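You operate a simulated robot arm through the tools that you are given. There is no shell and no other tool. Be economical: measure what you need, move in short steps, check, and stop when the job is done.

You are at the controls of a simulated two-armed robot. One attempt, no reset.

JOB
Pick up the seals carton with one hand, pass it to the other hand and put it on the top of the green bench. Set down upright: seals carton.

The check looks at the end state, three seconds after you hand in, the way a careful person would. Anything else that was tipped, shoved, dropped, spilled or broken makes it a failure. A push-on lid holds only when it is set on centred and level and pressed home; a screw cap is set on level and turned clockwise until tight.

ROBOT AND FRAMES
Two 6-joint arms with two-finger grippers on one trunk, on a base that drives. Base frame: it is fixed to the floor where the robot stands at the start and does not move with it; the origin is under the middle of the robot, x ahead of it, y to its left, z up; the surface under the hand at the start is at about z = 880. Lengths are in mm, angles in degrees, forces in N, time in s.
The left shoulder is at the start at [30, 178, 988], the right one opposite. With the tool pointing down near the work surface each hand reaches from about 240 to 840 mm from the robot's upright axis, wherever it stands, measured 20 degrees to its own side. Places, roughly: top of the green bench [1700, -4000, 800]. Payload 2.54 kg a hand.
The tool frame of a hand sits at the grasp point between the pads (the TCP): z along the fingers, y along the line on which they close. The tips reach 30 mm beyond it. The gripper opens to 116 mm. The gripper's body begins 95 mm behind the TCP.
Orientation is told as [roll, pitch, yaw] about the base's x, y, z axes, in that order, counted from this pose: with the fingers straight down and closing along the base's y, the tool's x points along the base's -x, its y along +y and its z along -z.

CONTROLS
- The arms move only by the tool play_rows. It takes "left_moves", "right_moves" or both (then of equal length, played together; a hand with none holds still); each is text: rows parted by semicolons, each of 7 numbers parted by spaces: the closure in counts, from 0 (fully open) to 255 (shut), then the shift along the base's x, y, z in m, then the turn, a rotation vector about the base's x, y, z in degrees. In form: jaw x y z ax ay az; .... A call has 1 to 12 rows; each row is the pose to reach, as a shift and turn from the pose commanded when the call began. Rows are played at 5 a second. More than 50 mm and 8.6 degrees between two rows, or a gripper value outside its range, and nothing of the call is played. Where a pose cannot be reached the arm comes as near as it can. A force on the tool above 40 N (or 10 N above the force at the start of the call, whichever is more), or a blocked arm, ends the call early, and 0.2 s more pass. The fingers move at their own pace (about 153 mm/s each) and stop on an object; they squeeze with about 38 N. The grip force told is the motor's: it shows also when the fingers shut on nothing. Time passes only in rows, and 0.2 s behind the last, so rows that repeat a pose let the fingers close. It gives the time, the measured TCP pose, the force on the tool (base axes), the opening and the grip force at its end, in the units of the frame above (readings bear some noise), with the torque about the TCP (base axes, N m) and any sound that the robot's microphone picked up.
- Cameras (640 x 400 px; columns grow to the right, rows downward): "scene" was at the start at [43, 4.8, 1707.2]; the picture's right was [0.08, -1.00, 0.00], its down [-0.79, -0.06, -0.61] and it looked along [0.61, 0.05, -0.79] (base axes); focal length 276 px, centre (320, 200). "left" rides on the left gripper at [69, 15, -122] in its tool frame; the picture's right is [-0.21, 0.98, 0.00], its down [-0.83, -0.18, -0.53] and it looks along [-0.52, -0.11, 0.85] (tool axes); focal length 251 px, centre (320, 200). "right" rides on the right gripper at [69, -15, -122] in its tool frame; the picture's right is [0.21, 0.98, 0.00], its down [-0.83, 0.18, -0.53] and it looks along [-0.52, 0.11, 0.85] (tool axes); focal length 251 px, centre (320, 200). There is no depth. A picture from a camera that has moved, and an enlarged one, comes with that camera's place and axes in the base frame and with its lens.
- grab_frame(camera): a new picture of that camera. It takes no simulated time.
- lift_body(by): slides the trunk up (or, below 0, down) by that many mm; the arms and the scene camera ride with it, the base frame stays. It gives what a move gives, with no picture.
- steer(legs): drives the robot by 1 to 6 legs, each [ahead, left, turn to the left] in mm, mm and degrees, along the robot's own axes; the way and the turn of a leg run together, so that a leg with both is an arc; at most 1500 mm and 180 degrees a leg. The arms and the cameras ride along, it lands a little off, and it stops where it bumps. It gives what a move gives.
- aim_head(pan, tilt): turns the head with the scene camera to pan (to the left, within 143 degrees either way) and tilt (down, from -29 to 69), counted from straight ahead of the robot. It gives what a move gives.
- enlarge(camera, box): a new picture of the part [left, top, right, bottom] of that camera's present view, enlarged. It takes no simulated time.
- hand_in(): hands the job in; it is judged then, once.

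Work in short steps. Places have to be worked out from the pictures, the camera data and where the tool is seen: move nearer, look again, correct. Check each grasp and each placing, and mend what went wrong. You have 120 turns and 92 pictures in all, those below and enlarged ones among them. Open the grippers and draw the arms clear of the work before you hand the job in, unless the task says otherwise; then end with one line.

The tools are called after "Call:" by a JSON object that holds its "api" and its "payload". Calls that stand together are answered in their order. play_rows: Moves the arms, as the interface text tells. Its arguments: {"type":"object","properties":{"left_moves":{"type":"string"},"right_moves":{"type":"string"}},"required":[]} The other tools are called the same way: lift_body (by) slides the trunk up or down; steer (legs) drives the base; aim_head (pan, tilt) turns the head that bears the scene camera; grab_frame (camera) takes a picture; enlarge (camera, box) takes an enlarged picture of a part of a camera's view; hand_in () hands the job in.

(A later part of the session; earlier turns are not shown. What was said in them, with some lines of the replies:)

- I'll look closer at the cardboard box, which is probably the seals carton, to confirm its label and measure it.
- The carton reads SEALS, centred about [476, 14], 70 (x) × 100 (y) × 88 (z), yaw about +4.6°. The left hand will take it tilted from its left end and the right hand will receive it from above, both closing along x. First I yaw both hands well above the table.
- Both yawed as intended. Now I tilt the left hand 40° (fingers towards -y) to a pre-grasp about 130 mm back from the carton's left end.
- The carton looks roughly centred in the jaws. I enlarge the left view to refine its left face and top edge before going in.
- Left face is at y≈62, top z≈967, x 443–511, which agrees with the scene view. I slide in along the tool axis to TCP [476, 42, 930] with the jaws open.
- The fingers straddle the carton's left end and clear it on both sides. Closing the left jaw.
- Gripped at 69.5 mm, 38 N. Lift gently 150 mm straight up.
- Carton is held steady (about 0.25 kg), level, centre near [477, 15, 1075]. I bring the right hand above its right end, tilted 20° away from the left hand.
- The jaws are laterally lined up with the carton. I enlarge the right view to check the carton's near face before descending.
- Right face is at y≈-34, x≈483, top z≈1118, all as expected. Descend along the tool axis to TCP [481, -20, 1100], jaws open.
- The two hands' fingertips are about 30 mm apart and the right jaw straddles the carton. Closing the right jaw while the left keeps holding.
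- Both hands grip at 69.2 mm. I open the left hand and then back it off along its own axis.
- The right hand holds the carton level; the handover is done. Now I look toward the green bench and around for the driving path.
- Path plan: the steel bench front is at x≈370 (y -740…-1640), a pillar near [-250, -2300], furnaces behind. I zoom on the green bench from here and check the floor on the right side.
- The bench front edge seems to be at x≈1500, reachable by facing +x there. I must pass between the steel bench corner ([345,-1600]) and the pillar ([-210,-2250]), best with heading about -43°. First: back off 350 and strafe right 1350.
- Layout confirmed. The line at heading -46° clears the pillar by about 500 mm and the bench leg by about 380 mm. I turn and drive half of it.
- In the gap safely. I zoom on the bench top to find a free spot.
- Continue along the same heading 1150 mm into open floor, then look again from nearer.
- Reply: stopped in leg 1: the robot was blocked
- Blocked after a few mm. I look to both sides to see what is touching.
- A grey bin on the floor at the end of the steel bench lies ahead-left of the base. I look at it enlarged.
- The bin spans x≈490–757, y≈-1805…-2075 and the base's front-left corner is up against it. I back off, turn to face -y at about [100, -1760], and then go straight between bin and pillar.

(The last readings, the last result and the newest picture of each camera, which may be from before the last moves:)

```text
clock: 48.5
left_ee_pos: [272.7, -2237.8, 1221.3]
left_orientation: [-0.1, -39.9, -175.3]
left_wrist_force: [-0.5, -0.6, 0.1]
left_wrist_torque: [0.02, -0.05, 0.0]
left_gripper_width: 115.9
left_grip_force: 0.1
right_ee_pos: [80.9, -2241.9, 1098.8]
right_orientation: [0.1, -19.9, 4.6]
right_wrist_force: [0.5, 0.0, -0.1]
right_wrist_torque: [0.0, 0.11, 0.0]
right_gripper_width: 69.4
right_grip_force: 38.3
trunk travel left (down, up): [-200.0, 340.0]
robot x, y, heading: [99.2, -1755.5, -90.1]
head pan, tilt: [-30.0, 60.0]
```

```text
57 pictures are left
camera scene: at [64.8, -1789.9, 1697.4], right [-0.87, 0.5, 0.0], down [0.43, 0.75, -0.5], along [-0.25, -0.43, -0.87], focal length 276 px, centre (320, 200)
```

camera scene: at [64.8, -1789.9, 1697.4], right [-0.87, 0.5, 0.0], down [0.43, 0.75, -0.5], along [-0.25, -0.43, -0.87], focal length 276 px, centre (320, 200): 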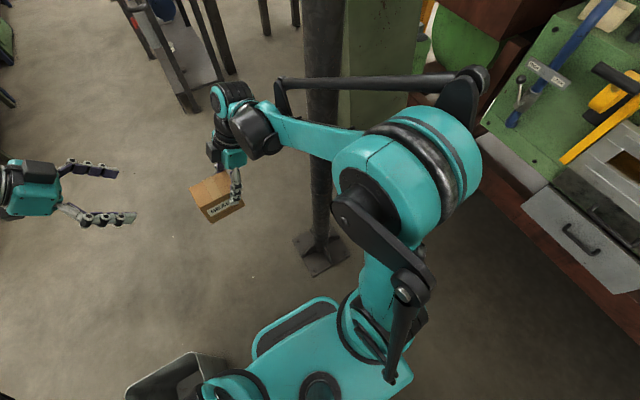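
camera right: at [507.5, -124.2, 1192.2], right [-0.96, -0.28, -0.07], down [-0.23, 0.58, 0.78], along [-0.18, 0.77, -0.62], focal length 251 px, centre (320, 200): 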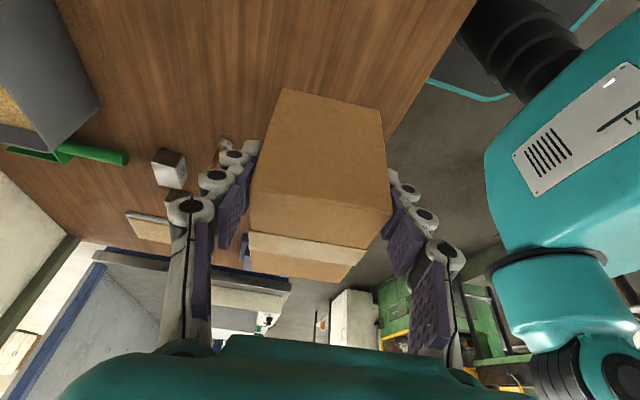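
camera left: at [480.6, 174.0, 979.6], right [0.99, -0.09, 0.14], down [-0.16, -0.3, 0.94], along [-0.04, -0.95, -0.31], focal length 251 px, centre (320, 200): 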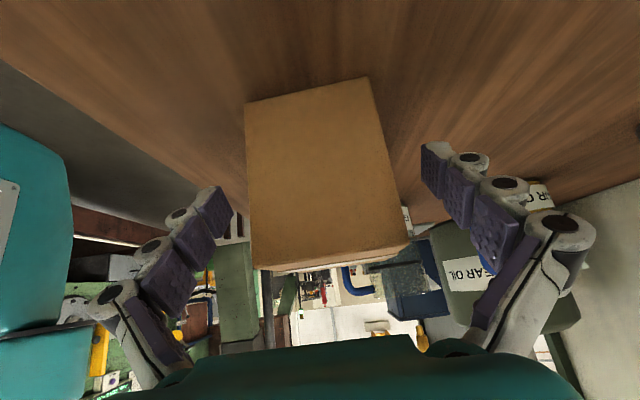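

The pillar would be close to the right elbow facing -y, since the elbow sticks out about 400+ mm. Facing +x and strafing, the elbows stay well ahead of the pillar, so I turn back to heading 0 here and check clearance.

Call:
{"api": "steer", "payload": {"legs": [[0, 0, 90]]}}

Call:
{"api": "aim_head", "payload": {"pan": -120, "tilt": 65}}

Call:
{"api": "grab_frame", "payload": {"camera": "scene"}}

Call:
{"api": "aim_head", "payload": {"pan": -40, "tilt": 65}}

Call:
{"api": "grab_frame", "payload": {"camera": "scene"}}

```text
clock: 51.8
left_ee_pos: [597.6, -1800.4, 1221.3]
left_orientation: [-0.1, -40.1, -106.0]
left_wrist_force: [0.8, -1.4, -0.5]
left_wrist_torque: [0.04, 0.02, -0.04]
left_gripper_width: 116.1
left_grip_force: 0.1
right_ee_pos: [533.8, -1980.8, 1099.0]
right_orientation: [0.2, -19.9, 74.1]
right_wrist_force: [0.3, -1.3, -0.5]
right_wrist_torque: [-0.02, 0.04, 0.04]
right_gripper_width: 69.3
right_grip_force: 38.1
trunk travel left (down, up): [-200.0, 340.0]
robot x, y, heading: [89.4, -1791.1, -20.3]
head pan, tilt: [-30.0, 60.0]
stopped in leg 1: the robot was blocked; the commanded pose is now the measured one
```

```text
clock: 53.5
left_ee_pos: [596.8, -1798.2, 1221.5]
left_orientation: [0.0, -39.9, -105.8]
left_wrist_force: [0.2, -0.4, 0.5]
left_wrist_torque: [0.02, -0.03, 0.0]
left_gripper_width: 115.9
left_grip_force: 0.2
right_ee_pos: [532.6, -1978.3, 1099.6]
right_orientation: [0.1, -20.0, 74.1]
right_wrist_force: [0.2, 0.6, 0.8]
right_wrist_torque: [-0.06, 0.03, 0.01]
right_gripper_width: 69.2
right_grip_force: 37.8
trunk travel left (down, up): [-200.0, 340.0]
robot x, y, heading: [88.8, -1792.3, -20.5]
head pan, tilt: [-120.0, 65.0]
```

```text
56 pictures are left
camera scene: at [12.8, -1821.2, 1691.9], right [-0.64, 0.77, 0.0], down [0.7, 0.58, -0.42], along [-0.33, -0.27, -0.91], focal length 276 px, centre (320, 200)
```

scene: 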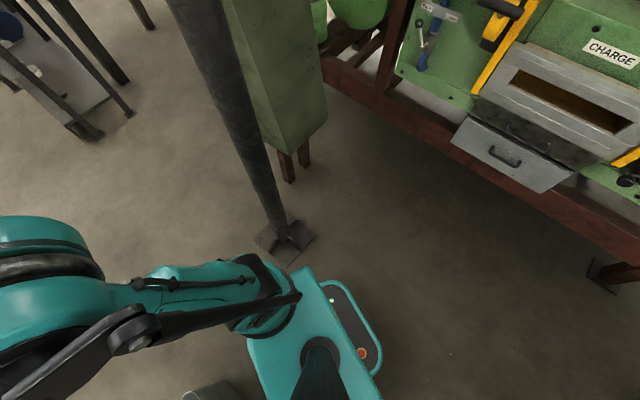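

```text
clock: 55.0
left_ee_pos: [597.2, -1796.8, 1220.8]
left_orientation: [0.0, -40.0, -105.9]
left_wrist_force: [0.2, 0.2, 0.4]
left_wrist_torque: [0.04, -0.03, 0.01]
left_gripper_width: 116.1
left_grip_force: 0.1
right_ee_pos: [532.9, -1978.3, 1099.9]
right_orientation: [0.1, -20.1, 74.1]
right_wrist_force: [0.0, 0.0, -0.2]
right_wrist_torque: [-0.1, 0.01, 0.02]
right_gripper_width: 68.9
right_grip_force: 37.9
trunk travel left (down, up): [-200.0, 340.0]
robot x, y, heading: [87.4, -1791.9, -20.5]
head pan, tilt: [-40.0, 65.0]
```

```text
55 pictures are left
camera scene: at [89.4, -1835.6, 1691.8], right [-0.87, -0.49, 0.0], down [-0.45, 0.79, -0.42], along [0.21, -0.37, -0.91], focal length 276 px, centre (320, 200)
```

scene: 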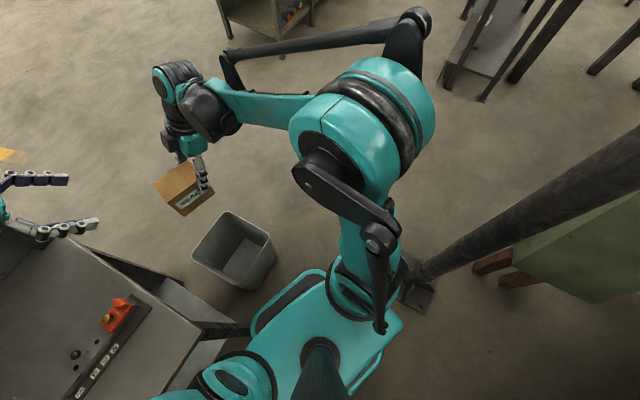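

The base's front-left corner met the bench leg; the bin is unmoved at x≥485. I shift 90 mm to -y, finish the turn to heading 0, then move ahead to x≈172.

Call:
{"api": "steer", "payload": {"legs": [[31, -84, 0], [0, 0, 20.5], [84, 0, 0]]}}

```text
clock: 57.8
left_ee_pos: [611.0, -1705.2, 1221.1]
left_orientation: [-0.2, -40.0, -84.4]
left_wrist_force: [0.5, -0.5, -0.2]
left_wrist_torque: [0.03, 0.03, -0.02]
left_gripper_width: 115.7
left_grip_force: 0.1
right_ee_pos: [616.6, -1897.5, 1098.5]
right_orientation: [0.2, -19.9, 95.5]
right_wrist_force: [1.0, 0.4, -3.0]
right_wrist_torque: [-0.15, -0.01, 0.01]
right_gripper_width: 69.2
right_grip_force: 38.0
trunk travel left (down, up): [-200.0, 340.0]
robot x, y, heading: [131.9, -1883.8, 0.9]
head pan, tilt: [-40.0, 65.0]
stopped in leg 3: the robot was blocked; the commanded pose is now the measured one
```

Blocked at x=132. I look forward-left to see what touches.

Call:
{"api": "aim_head", "payload": {"pan": 20, "tilt": 60}}

Call:
{"api": "grab_frame", "payload": {"camera": "scene"}}

Call:
{"api": "aim_head", "payload": {"pan": 75, "tilt": 65}}

Call:
{"api": "grab_frame", "payload": {"camera": "scene"}}

```text
clock: 59.1
left_ee_pos: [607.4, -1704.6, 1222.6]
left_orientation: [0.0, -40.0, -84.4]
left_wrist_force: [0.0, -0.4, 0.1]
left_wrist_torque: [0.0, 0.02, -0.02]
left_gripper_width: 116.1
left_grip_force: 0.1
right_ee_pos: [616.1, -1896.4, 1099.2]
right_orientation: [0.0, -19.9, 95.5]
right_wrist_force: [-0.4, 0.1, -2.8]
right_wrist_torque: [-0.11, 0.0, 0.0]
right_gripper_width: 69.2
right_grip_force: 37.9
trunk travel left (down, up): [-200.0, 340.0]
robot x, y, heading: [134.1, -1885.0, 1.1]
head pan, tilt: [20.0, 60.0]
```

```text
54 pictures are left
camera scene: at [164.3, -1863.2, 1697.4], right [0.36, -0.93, 0.0], down [-0.81, -0.31, -0.5], along [0.47, 0.18, -0.87], focal length 276 px, centre (320, 200)
```

scene: 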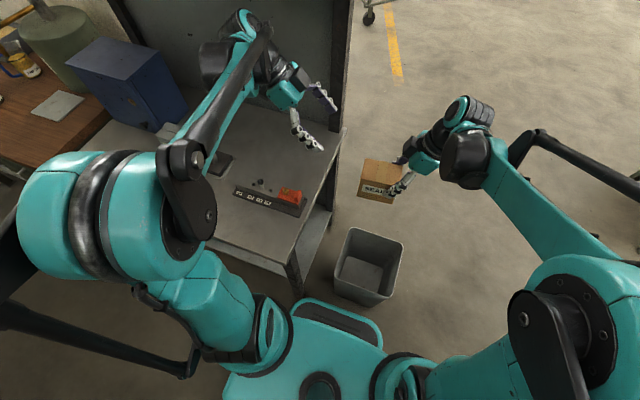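

```text
clock: 60.4
left_ee_pos: [607.9, -1704.8, 1222.0]
left_orientation: [0.0, -40.0, -84.3]
left_wrist_force: [-0.2, -0.3, -0.1]
left_wrist_torque: [0.03, 0.0, 0.0]
left_gripper_width: 116.3
left_grip_force: 0.0
right_ee_pos: [615.8, -1896.9, 1099.3]
right_orientation: [0.0, -19.9, 95.5]
right_wrist_force: [-0.1, -0.1, -3.5]
right_wrist_torque: [-0.08, -0.01, -0.01]
right_gripper_width: 68.9
right_grip_force: 37.9
trunk travel left (down, up): [-200.0, 340.0]
robot x, y, heading: [134.4, -1883.1, 1.2]
head pan, tilt: [75.0, 65.0]
```

```text
53 pictures are left
camera scene: at [116.5, -1828.1, 1691.8], right [0.97, -0.24, 0.0], down [-0.22, -0.88, -0.42], along [0.1, 0.41, -0.91], focal length 276 px, centre (320, 200)
```

scene: 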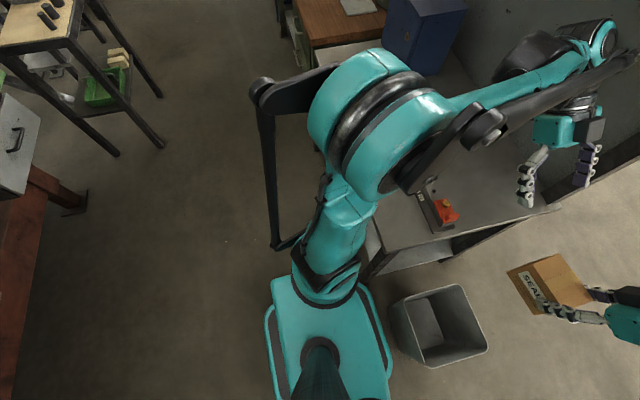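

The base bumper (about 300 mm ahead) is at the bin; heading 0 doesn't fit between bin and pillar plate. Facing -y does (420 mm wide base in a 625 mm gap); I'll back off, turn, and then extend the right arm forward so its elbow tucks in.

Call:
{"api": "steer", "payload": {"legs": [[-60, 0, 0], [0, 32, 0], [0, 0, -91]]}}

Call:
{"api": "aim_head", "payload": {"pan": -20, "tilt": 55}}

Call:
{"api": "grab_frame", "payload": {"camera": "scene"}}

```text
clock: 65.6
left_ee_pos: [252.0, -2330.9, 1221.8]
left_orientation: [0.0, -40.0, -174.7]
left_wrist_force: [-0.1, -0.1, -0.5]
left_wrist_torque: [-0.01, -0.02, -0.01]
left_gripper_width: 116.0
left_grip_force: 0.1
right_ee_pos: [60.1, -2335.2, 1098.2]
right_orientation: [0.0, -20.0, 5.3]
right_wrist_force: [0.8, 1.1, -2.8]
right_wrist_torque: [0.01, 0.11, -0.02]
right_gripper_width: 69.5
right_grip_force: 37.8
trunk travel left (down, up): [-200.0, 340.0]
robot x, y, heading: [71.8, -1851.2, -89.1]
head pan, tilt: [75.0, 65.0]
```

```text
clock: 67.3
left_ee_pos: [251.5, -2331.1, 1220.7]
left_orientation: [0.0, -40.0, -174.7]
left_wrist_force: [0.2, 0.3, 0.2]
left_wrist_torque: [-0.02, 0.0, 0.01]
left_gripper_width: 116.2
left_grip_force: 0.1
right_ee_pos: [59.8, -2336.5, 1099.7]
right_orientation: [-0.1, -19.9, 5.3]
right_wrist_force: [-0.5, -0.4, -2.6]
right_wrist_torque: [-0.03, 0.13, 0.04]
right_gripper_width: 69.1
right_grip_force: 38.0
trunk travel left (down, up): [-200.0, 340.0]
robot x, y, heading: [74.5, -1855.6, -89.5]
head pan, tilt: [-20.0, 55.0]
```

```text
52 pictures are left
camera scene: at [47.0, -1894.2, 1703.4], right [-0.94, 0.33, 0.0], down [0.27, 0.77, -0.57], along [-0.19, -0.54, -0.82], focal length 276 px, centre (320, 200)
```

scene: 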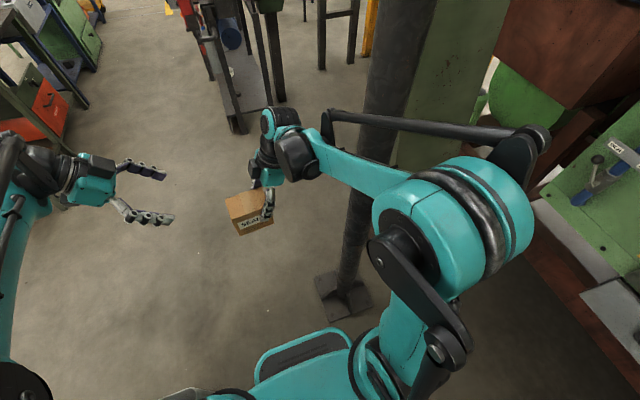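

Right elbow is visibly out toward the pillar. I extend the carton 260 mm ahead (base -y) to straighten the arm.

Call:
{"api": "play_rows", "payload": {"right_moves": "255 0.005 -0.03 0.005 0 0 0; 255 0.01 -0.07 0.01 0 0 0; 255 0.015 -0.11 0.015 0 0 0; 255 0.02 -0.15 0.02 0 0 0; 255 0.02 -0.19 0.02 0 0 0; 255 0.02 -0.23 0.02 0 0 0; 255 0.02 -0.26 0.02 0 0 0; 255 0.02 -0.26 0.02 0 0 0"}}

Call:
{"api": "grab_frame", "payload": {"camera": "scene"}}

```text
clock: 69.1
left_ee_pos: [250.7, -2329.9, 1221.7]
left_orientation: [0.1, -40.0, -174.8]
left_wrist_force: [-0.1, 0.1, 0.1]
left_wrist_torque: [0.0, -0.02, 0.01]
left_gripper_width: 116.0
left_grip_force: 0.1
right_ee_pos: [80.4, -2596.4, 1119.6]
right_orientation: [0.1, -20.0, 5.3]
right_wrist_force: [-0.6, 0.8, -3.1]
right_wrist_torque: [-0.02, 0.11, -0.05]
right_gripper_width: 69.0
right_grip_force: 38.3
trunk travel left (down, up): [-200.0, 340.0]
robot x, y, heading: [72.0, -1855.2, -89.3]
head pan, tilt: [-20.0, 55.0]
```

```text
51 pictures are left
camera scene: at [47.1, -1893.2, 1703.5], right [-0.94, 0.33, 0.0], down [0.27, 0.77, -0.57], along [-0.19, -0.54, -0.82], focal length 276 px, centre (320, 200)
```

scene: 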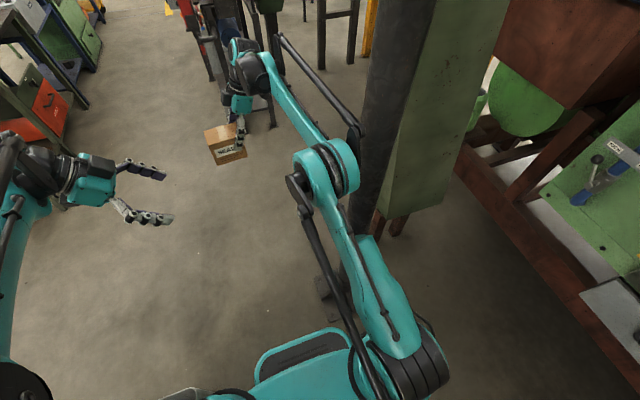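

The elbow is tucked in. Now strafe left to x≈168 and drive ahead past the pillar.

Call:
{"api": "steer", "payload": {"legs": [[0, 96, 0.3], [120, 0, 0], [0, 25, 0], [750, 0, 0]]}}

Call:
{"api": "aim_head", "payload": {"pan": 30, "tilt": 35}}

Call:
{"api": "grab_frame", "payload": {"camera": "scene"}}

```text
clock: 75.2
left_ee_pos: [394.4, -3199.7, 1220.8]
left_orientation: [0.0, -40.1, -174.1]
left_wrist_force: [-1.0, 0.3, 0.0]
left_wrist_torque: [0.01, -0.03, -0.06]
left_gripper_width: 115.9
left_grip_force: 0.1
right_ee_pos: [225.8, -3467.5, 1118.5]
right_orientation: [0.1, -19.9, 5.8]
right_wrist_force: [0.0, -0.5, -3.8]
right_wrist_torque: [0.01, 0.09, 0.02]
right_gripper_width: 69.3
right_grip_force: 37.5
trunk travel left (down, up): [-200.0, 340.0]
robot x, y, heading: [206.0, -2727.4, -88.8]
head pan, tilt: [-20.0, 55.0]
```

```text
clock: 76.3
left_ee_pos: [396.2, -3199.6, 1222.6]
left_orientation: [0.0, -40.0, -174.0]
left_wrist_force: [0.1, -0.2, 0.6]
left_wrist_torque: [-0.02, 0.03, 0.02]
left_gripper_width: 115.9
left_grip_force: 0.1
right_ee_pos: [227.4, -3465.6, 1118.7]
right_orientation: [0.2, -19.8, 5.9]
right_wrist_force: [0.3, 0.0, -3.0]
right_wrist_torque: [0.03, 0.11, 0.01]
right_gripper_width: 69.0
right_grip_force: 38.2
trunk travel left (down, up): [-200.0, 340.0]
robot x, y, heading: [211.8, -2723.6, -88.6]
head pan, tilt: [30.0, 35.0]
```

```text
50 pictures are left
camera scene: at [254.7, -2772.0, 1731.6], right [-0.85, -0.52, 0.0], down [-0.3, 0.49, -0.82], along [0.42, -0.7, -0.57], focal length 276 px, centre (320, 200)
```

scene: 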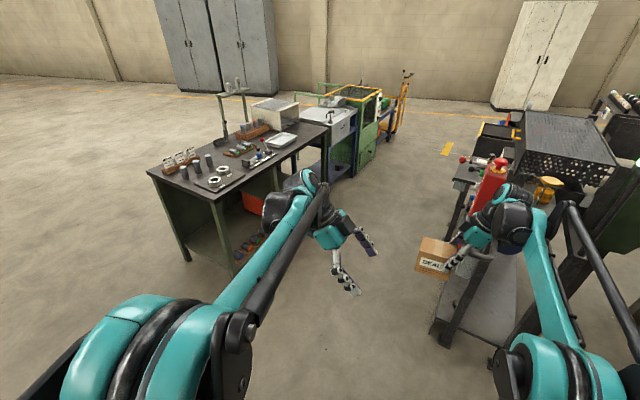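

Past the pillar. Zoom on the bench top for free space.

Call:
{"api": "enlarge", "payload": {"camera": "scene", "box": [130, 80, 350, 220]}}

```text
2.86 times, centred on (240, 150) of scene
camera zoom: at [254.7, -2772.0, 1731.6], right [-0.85, -0.52, 0.0], down [-0.3, 0.49, -0.82], along [0.42, -0.7, -0.57], focal length 788 px, centre (549, 343)
```

zoom: 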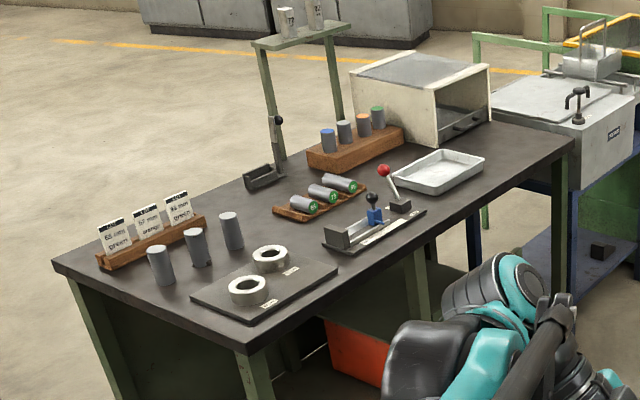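

The free spot is the far front corner, around [1620, -4820], right of the tray. I retract the carton to a compact pose, then drive: ahead 250, turn to heading 0, ahead 680, strafe right 1350.

Call:
{"api": "play_rows", "payload": {"right_moves": "255 -0.005 0.04 0 0 0 0; 255 -0.01 0.08 0 0 0 0; 255 -0.015 0.12 0 0 0 0; 255 -0.02 0.16 0 0 0 0; 255 -0.02 0.20 0 0 0 0; 255 -0.02 0.24 0 0 0 0; 255 -0.02 0.24 0 0 0 0"}}

Call:
{"api": "steer", "payload": {"legs": [[250, 0, 0], [0, 0, 88.6], [680, 0, 0], [0, -1350, 0]]}}

Call:
{"api": "aim_head", "payload": {"pan": -10, "tilt": 40}}

Call:
{"api": "grab_frame", "payload": {"camera": "scene"}}

```text
clock: 78.0
left_ee_pos: [396.0, -3201.0, 1220.6]
left_orientation: [-0.1, -40.0, -174.1]
left_wrist_force: [-0.3, -0.1, 0.0]
left_wrist_torque: [0.03, 0.02, -0.05]
left_gripper_width: 115.8
left_grip_force: 0.0
right_ee_pos: [206.7, -3229.6, 1118.8]
right_orientation: [0.1, -19.9, 5.8]
right_wrist_force: [0.3, -0.7, -3.0]
right_wrist_torque: [0.01, 0.11, 0.04]
right_gripper_width: 69.2
right_grip_force: 37.7
trunk travel left (down, up): [-200.0, 340.0]
robot x, y, heading: [213.4, -2725.7, -88.6]
head pan, tilt: [30.0, 35.0]
```

```text
clock: 93.2
left_ee_pos: [1373.3, -4153.3, 1221.4]
left_orientation: [0.0, -40.1, -85.2]
left_wrist_force: [0.8, 0.4, -0.3]
left_wrist_torque: [0.03, 0.0, 0.01]
left_gripper_width: 115.8
left_grip_force: 0.0
right_ee_pos: [1398.7, -4342.1, 1120.2]
right_orientation: [0.0, -20.0, 94.8]
right_wrist_force: [-0.1, 0.0, -3.3]
right_wrist_torque: [-0.13, 0.0, 0.01]
right_gripper_width: 69.0
right_grip_force: 37.9
trunk travel left (down, up): [-200.0, 340.0]
robot x, y, heading: [897.6, -4329.0, 0.4]
head pan, tilt: [30.0, 35.0]
```

```text
clock: 94.3
left_ee_pos: [1374.1, -4154.1, 1221.6]
left_orientation: [-0.1, -40.0, -85.3]
left_wrist_force: [1.0, -0.5, 0.5]
left_wrist_torque: [0.01, 0.0, 0.01]
left_gripper_width: 115.9
left_grip_force: 0.1
right_ee_pos: [1400.1, -4342.4, 1119.2]
right_orientation: [0.0, -20.0, 94.8]
right_wrist_force: [0.5, -0.2, -2.7]
right_wrist_torque: [-0.1, 0.01, 0.0]
right_gripper_width: 69.0
right_grip_force: 37.3
trunk travel left (down, up): [-200.0, 340.0]
robot x, y, heading: [897.8, -4328.3, 0.2]
head pan, tilt: [-10.0, 40.0]
```

```text
48 pictures are left
camera scene: at [949.0, -4343.2, 1724.1], right [-0.17, -0.99, 0.0], down [-0.63, 0.11, -0.77], along [0.75, -0.13, -0.64], focal length 276 px, centre (320, 200)
```

scene: 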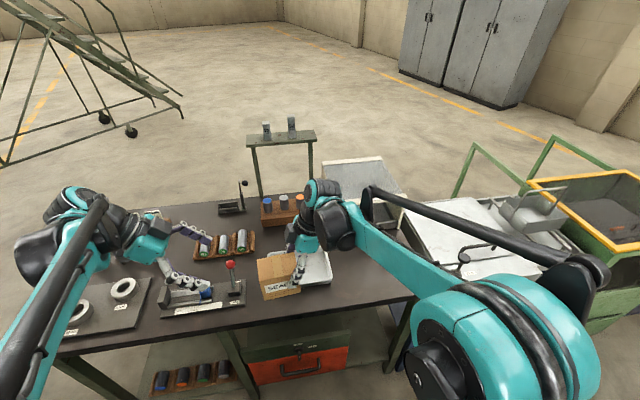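

Bench front edge is at x≈1430 and right end at y≈-4775; the free patch is about [1555, -4650], right of the tray. Strafe right 300 and ahead 50, then look down at it.

Call:
{"api": "steer", "payload": {"legs": [[0, -300, 0], [50, 0, 0]]}}

Call:
{"api": "aim_head", "payload": {"pan": 0, "tilt": 50}}

Call:
{"api": "grab_frame", "payload": {"camera": "scene"}}

Call:
{"api": "grab_frame", "payload": {"camera": "right"}}

Call:
{"api": "grab_frame", "payload": {"camera": "left"}}

```text
clock: 96.9
left_ee_pos: [1427.2, -4458.4, 1219.8]
left_orientation: [-0.1, -39.9, -85.2]
left_wrist_force: [0.2, -0.7, -0.2]
left_wrist_torque: [-0.05, 0.09, -0.04]
left_gripper_width: 115.8
left_grip_force: 0.2
right_ee_pos: [1452.1, -4645.6, 1117.8]
right_orientation: [0.1, -20.1, 94.6]
right_wrist_force: [1.0, -0.1, -4.1]
right_wrist_torque: [-0.08, 0.03, 0.01]
right_gripper_width: 69.4
right_grip_force: 37.8
trunk travel left (down, up): [-200.0, 340.0]
robot x, y, heading: [945.3, -4631.4, 0.3]
head pan, tilt: [-10.0, 40.0]
```

```text
clock: 97.6
left_ee_pos: [1423.7, -4456.3, 1221.9]
left_orientation: [0.1, -40.0, -85.3]
left_wrist_force: [-0.1, 0.0, 0.3]
left_wrist_torque: [-0.02, 0.01, 0.01]
left_gripper_width: 115.8
left_grip_force: 0.0
right_ee_pos: [1449.1, -4645.8, 1120.1]
right_orientation: [0.0, -20.0, 94.7]
right_wrist_force: [-1.1, -1.1, -2.5]
right_wrist_torque: [-0.11, 0.01, -0.02]
right_gripper_width: 69.4
right_grip_force: 37.9
trunk travel left (down, up): [-200.0, 340.0]
robot x, y, heading: [943.3, -4631.8, 0.0]
head pan, tilt: [0.0, 50.0]
```

```text
47 pictures are left
camera scene: at [991.5, -4632.3, 1710.0], right [0.0, -1.0, 0.0], down [-0.77, 0.0, -0.64], along [0.64, 0.0, -0.77], focal length 276 px, centre (320, 200)
```

scene: 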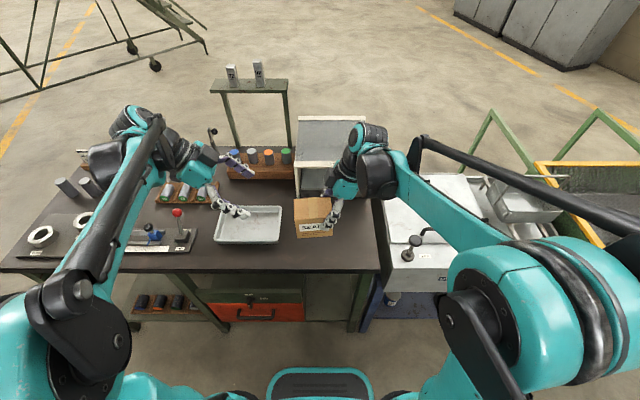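

```text
46 pictures are left
camera right: at [1474.8, -4751.5, 1212.3], right [-0.96, -0.28, -0.07], down [-0.23, 0.58, 0.78], along [-0.18, 0.77, -0.62], focal length 251 px, centre (320, 200)
```

right: 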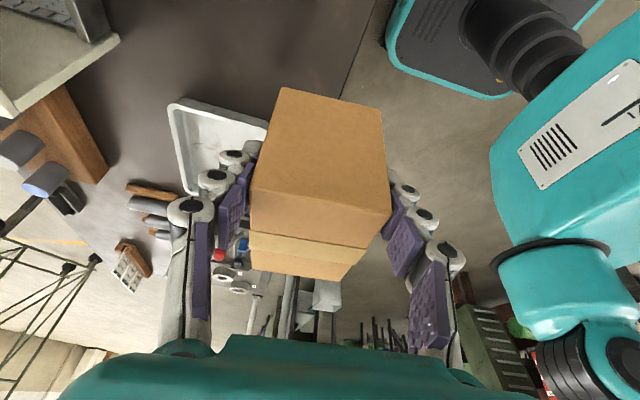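

```text
45 pictures are left
camera left: at [1427.8, -4324.8, 1270.6], right [0.99, -0.08, 0.14], down [-0.16, -0.3, 0.94], along [-0.04, -0.95, -0.31], focal length 251 px, centre (320, 200)
```

left: 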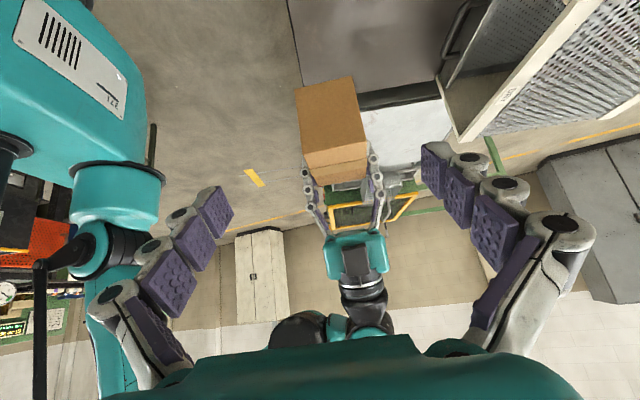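

Triangulating the front edge from three cameras gives bench top z≈825, front x≈1406, right end y≈-4835; the tray ends at y≈-4476 and the box starts at x≈1750. I move the carton over [1545, -4655] and lower to TCP z 970 (carton bottom ≈900).

Call:
{"api": "play_rows", "payload": {"right_moves": "255 0.03 0 0 0 0 0; 255 0.065 -0.005 0 0 0 0; 255 0.095 -0.01 -0.01 0 0 0; 255 0.095 -0.01 -0.045 0 0 0; 255 0.095 -0.01 -0.08 0 0 0; 255 0.095 -0.01 -0.115 0 0 0; 255 0.095 -0.01 -0.15 0 0 0; 255 0.095 -0.01 -0.15 0 0 0"}}

Call:
{"api": "grab_frame", "payload": {"camera": "scene"}}

Call:
{"api": "grab_frame", "payload": {"camera": "right"}}

Call:
{"api": "grab_frame", "payload": {"camera": "left"}}

```text
clock: 99.4
left_ee_pos: [1424.9, -4457.1, 1221.9]
left_orientation: [0.1, -40.0, -85.3]
left_wrist_force: [-2.0, 1.1, 0.0]
left_wrist_torque: [0.04, -0.02, -0.04]
left_gripper_width: 116.0
left_grip_force: 0.1
right_ee_pos: [1544.8, -4656.4, 969.3]
right_orientation: [0.0, -19.9, 94.7]
right_wrist_force: [-0.3, -0.6, -2.7]
right_wrist_torque: [-0.09, -0.02, -0.03]
right_gripper_width: 69.0
right_grip_force: 37.9
trunk travel left (down, up): [-200.0, 340.0]
robot x, y, heading: [945.8, -4628.6, -0.1]
head pan, tilt: [0.0, 50.0]
```

```text
44 pictures are left
camera scene: at [991.6, -4632.3, 1710.0], right [0.0, -1.0, 0.0], down [-0.77, 0.0, -0.64], along [0.64, 0.0, -0.77], focal length 276 px, centre (320, 200)
```

scene: 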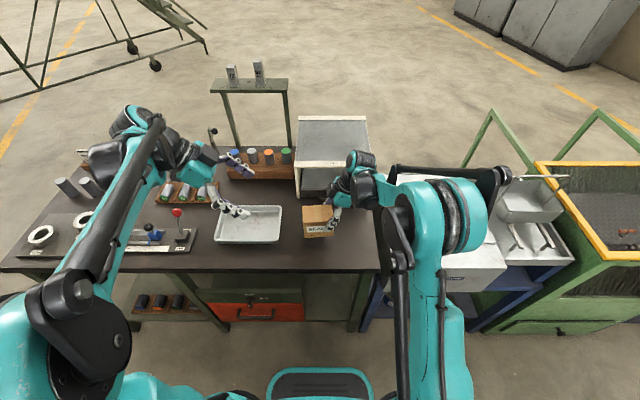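

```text
43 pictures are left
camera right: at [1570.3, -4761.9, 1061.0], right [-0.96, -0.28, -0.07], down [-0.23, 0.58, 0.78], along [-0.18, 0.77, -0.62], focal length 251 px, centre (320, 200)
```

right: 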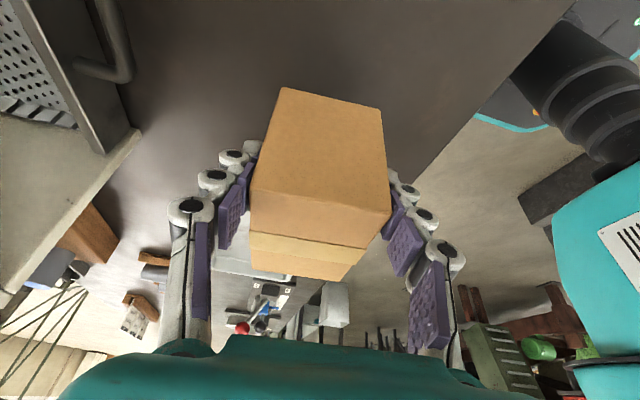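

```text
42 pictures are left
camera left: at [1427.9, -4324.8, 1270.6], right [0.99, -0.08, 0.14], down [-0.16, -0.3, 0.94], along [-0.04, -0.95, -0.31], focal length 251 px, centre (320, 200)
```

left: 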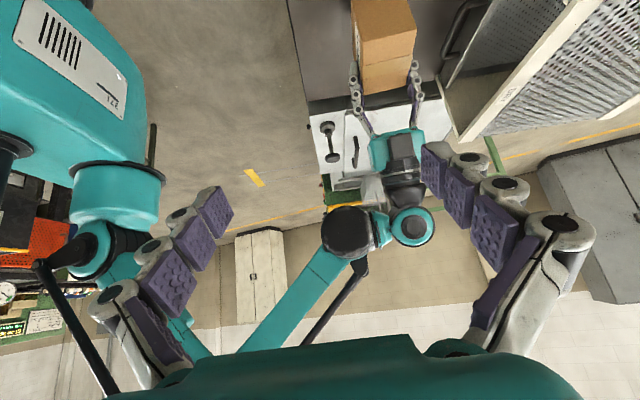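

Carton is over clear bench surface, level. Lower to TCP z 905, then feel for contact in small steps.

Call:
{"api": "play_rows", "payload": {"right_moves": "255 0 0 -0.02 0 0 0; 255 0 0 -0.04 0 0 0; 255 0 0 -0.055 0 0 0; 255 0 0 -0.064 0 0 0; 255 0 0 -0.064 0 0 0"}}

Call:
{"api": "play_rows", "payload": {"right_moves": "255 0 0 -0.002 0 0 0; 255 0 0 -0.004 0 0 0; 255 0 0 -0.006 0 0 0"}}

Call:
{"api": "enlarge", "payload": {"camera": "scene", "box": [240, 150, 400, 280]}}

```text
clock: 100.6
left_ee_pos: [1421.8, -4457.4, 1223.4]
left_orientation: [0.2, -39.9, -85.4]
left_wrist_force: [-0.2, -0.3, -0.2]
left_wrist_torque: [-0.02, 0.02, 0.0]
left_gripper_width: 116.2
left_grip_force: 0.1
right_ee_pos: [1543.2, -4656.5, 906.3]
right_orientation: [-0.1, -19.9, 94.8]
right_wrist_force: [0.5, 1.0, 29.7]
right_wrist_torque: [0.39, 0.02, -0.04]
right_gripper_width: 69.8
right_grip_force: 37.9
trunk travel left (down, up): [-200.0, 340.0]
robot x, y, heading: [944.2, -4631.8, -0.0]
head pan, tilt: [0.0, 50.0]
```

```text
clock: 101.4
left_ee_pos: [1423.0, -4456.7, 1222.9]
left_orientation: [0.1, -40.0, -85.5]
left_wrist_force: [-0.4, -1.5, 0.8]
left_wrist_torque: [-0.01, -0.01, 0.01]
left_gripper_width: 116.1
left_grip_force: 0.1
right_ee_pos: [1542.5, -4657.3, 900.8]
right_orientation: [-0.1, -19.9, 94.8]
right_wrist_force: [-0.9, -0.2, 29.6]
right_wrist_torque: [0.23, 0.06, 0.05]
right_gripper_width: 69.5
right_grip_force: 38.5
trunk travel left (down, up): [-200.0, 340.0]
robot x, y, heading: [943.7, -4633.8, 0.1]
head pan, tilt: [0.0, 50.0]
```

```text
3.08 times, centred on (320, 215) of scene
camera zoom: at [988.7, -4632.3, 1710.1], right [0.0, -1.0, 0.0], down [-0.76, 0.0, -0.64], along [0.64, 0.0, -0.76], focal length 849 px, centre (320, 154)
```

zoom: 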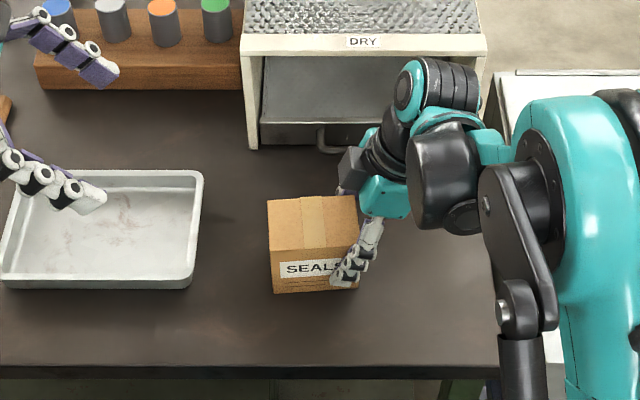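

Contact came at about TCP z 910 (30 N up), so the carton sits on the bench. I open the right hand and let it settle.

Call:
{"api": "play_rows", "payload": {"right_moves": "200 0 0 0.001 0 0 0; 140 0 0 0.001 0 0 0; 70 0 0 0.001 0 0 0; 0 0 0 0.001 0 0 0; 0 0 0 0.001 0 0 0; 0 0 0 0.001 0 0 0"}}

Call:
{"api": "grab_frame", "payload": {"camera": "right"}}

Call:
{"api": "enlarge", "payload": {"camera": "scene", "box": [240, 150, 400, 280]}}

```text
clock: 102.8
left_ee_pos: [1424.5, -4458.0, 1221.3]
left_orientation: [0.1, -39.9, -85.3]
left_wrist_force: [-0.8, 0.6, 1.1]
left_wrist_torque: [-0.01, 0.01, 0.01]
left_gripper_width: 115.8
left_grip_force: 0.0
right_ee_pos: [1543.4, -4657.3, 900.3]
right_orientation: [0.0, -19.8, 94.7]
right_wrist_force: [1.1, 0.7, 0.5]
right_wrist_torque: [0.0, -0.01, -0.06]
right_gripper_width: 115.7
right_grip_force: 0.1
trunk travel left (down, up): [-200.0, 340.0]
robot x, y, heading: [949.2, -4633.0, 0.1]
head pan, tilt: [0.0, 50.0]
```

```text
40 pictures are left
camera right: at [1570.3, -4761.7, 992.7], right [-0.96, -0.28, -0.07], down [-0.23, 0.58, 0.78], along [-0.18, 0.77, -0.62], focal length 251 px, centre (320, 200)
```

right: 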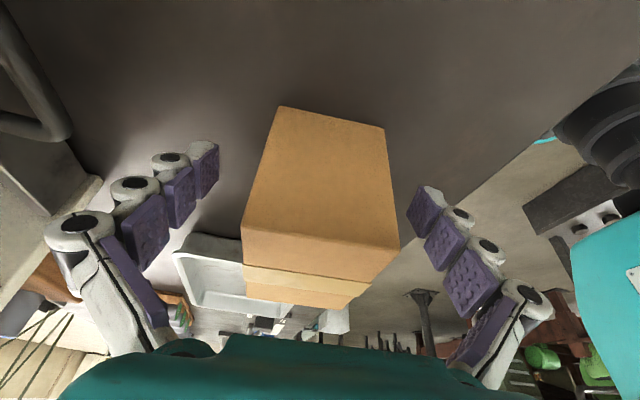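

```text
3.08 times, centred on (320, 215) of scene
camera zoom: at [992.1, -4632.4, 1710.0], right [0.0, -1.0, 0.0], down [-0.77, 0.0, -0.64], along [0.64, 0.0, -0.77], focal length 849 px, centre (320, 154)
```

zoom: 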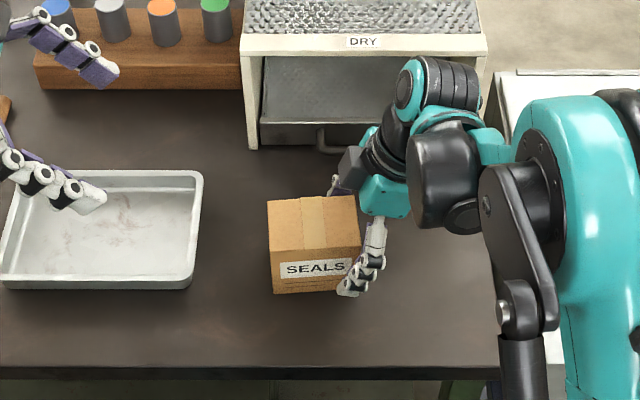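

Released and the carton stands upright, fingers clear both sides. I back the right hand out along its axis and then draw it up and back.

Call:
{"api": "play_rows", "payload": {"right_moves": "0 0 -0.010 0.028 0 0 0; 0 0 -0.020 0.056 0 0 0; 0 0 -0.032 0.088 0 0 0; 0 0 -0.046 0.126 0 0 0; 0 0 -0.06 0.165 0 0 0; 0 -0.02 -0.06 0.20 0 0 0; 0 -0.05 -0.06 0.225 0 0 0; 0 -0.09 -0.06 0.235 0 0 0; 0 -0.09 -0.06 0.235 0 0 0"}}

Call:
{"api": "steer", "payload": {"legs": [[-250, 0, 0]]}}

Call:
{"api": "aim_head", "payload": {"pan": 0, "tilt": 42}}

Call:
{"api": "grab_frame", "payload": {"camera": "scene"}}

Call:
{"api": "enlarge", "payload": {"camera": "scene", "box": [220, 120, 400, 260]}}

```text
clock: 104.8
left_ee_pos: [1425.8, -4457.1, 1220.9]
left_orientation: [-0.1, -40.0, -85.2]
left_wrist_force: [0.4, -0.2, -0.1]
left_wrist_torque: [-0.01, 0.02, -0.05]
left_gripper_width: 116.1
left_grip_force: 0.0
right_ee_pos: [1456.7, -4716.1, 1134.5]
right_orientation: [0.2, -19.9, 94.7]
right_wrist_force: [0.2, -1.3, 0.4]
right_wrist_torque: [0.01, 0.04, 0.02]
right_gripper_width: 116.1
right_grip_force: 0.0
trunk travel left (down, up): [-200.0, 340.0]
robot x, y, heading: [948.6, -4631.7, -0.2]
head pan, tilt: [0.0, 50.0]
```

```text
clock: 106.7
left_ee_pos: [1171.1, -4457.2, 1223.0]
left_orientation: [0.2, -40.0, -85.3]
left_wrist_force: [0.4, -1.0, -0.3]
left_wrist_torque: [0.0, 0.01, 0.02]
left_gripper_width: 116.0
left_grip_force: 0.1
right_ee_pos: [1200.9, -4716.5, 1134.8]
right_orientation: [0.0, -19.9, 94.8]
right_wrist_force: [-0.3, -0.2, 0.1]
right_wrist_torque: [-0.02, -0.05, -0.03]
right_gripper_width: 116.0
right_grip_force: 0.2
trunk travel left (down, up): [-200.0, 340.0]
robot x, y, heading: [696.4, -4632.4, 0.4]
head pan, tilt: [0.0, 50.0]
```

```text
clock: 107.3
left_ee_pos: [1171.4, -4457.4, 1220.9]
left_orientation: [0.1, -40.1, -85.2]
left_wrist_force: [0.0, 0.3, -0.1]
left_wrist_torque: [-0.01, 0.02, -0.03]
left_gripper_width: 116.0
left_grip_force: 0.0
right_ee_pos: [1203.4, -4716.6, 1133.8]
right_orientation: [0.0, -19.9, 94.8]
right_wrist_force: [0.2, -0.3, -0.4]
right_wrist_torque: [0.01, -0.01, -0.04]
right_gripper_width: 116.1
right_grip_force: 0.0
trunk travel left (down, up): [-200.0, 340.0]
robot x, y, heading: [691.0, -4630.4, 0.1]
head pan, tilt: [0.0, 42.0]
```

```text
38 pictures are left
camera scene: at [746.2, -4632.9, 1721.1], right [0.0, -1.0, 0.0], down [-0.67, 0.0, -0.74], along [0.74, 0.0, -0.67], focal length 276 px, centre (320, 200)
```

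scene: 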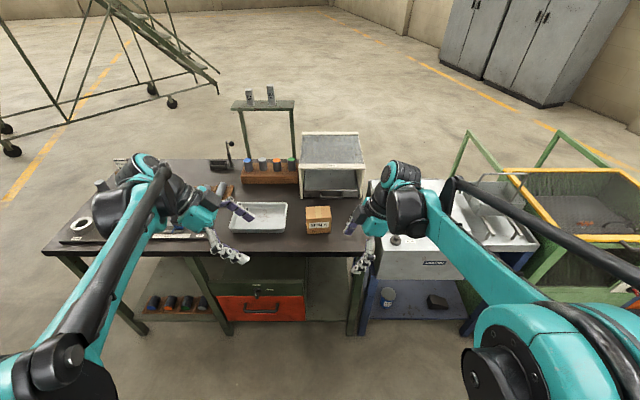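

```text
2.86 times, centred on (310, 190) of scene
camera zoom: at [746.2, -4632.9, 1721.1], right [0.0, -1.0, 0.0], down [-0.67, 0.0, -0.74], along [0.74, 0.0, -0.67], focal length 788 px, centre (349, 229)
```

zoom: 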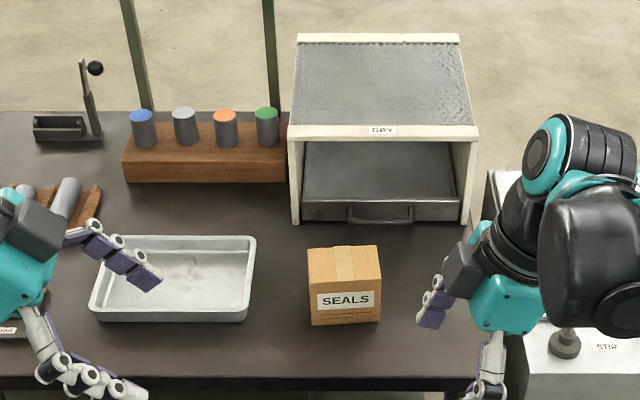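

The carton stands upright on the bench top, the neighbouring items are undisturbed, and both grippers are open and clear. Handing in.

Call:
{"api": "hand_in", "payload": {}}

```text
The job is handed in.
```

I picked up the seals carton with the left hand, passed it in the air to the right hand, and set it upright on the green bench top, near the front right corner. While driving there, the base was blocked three times by the steel bench leg and the grey floor bin. The bin still looked upright and in place within my measuring error.
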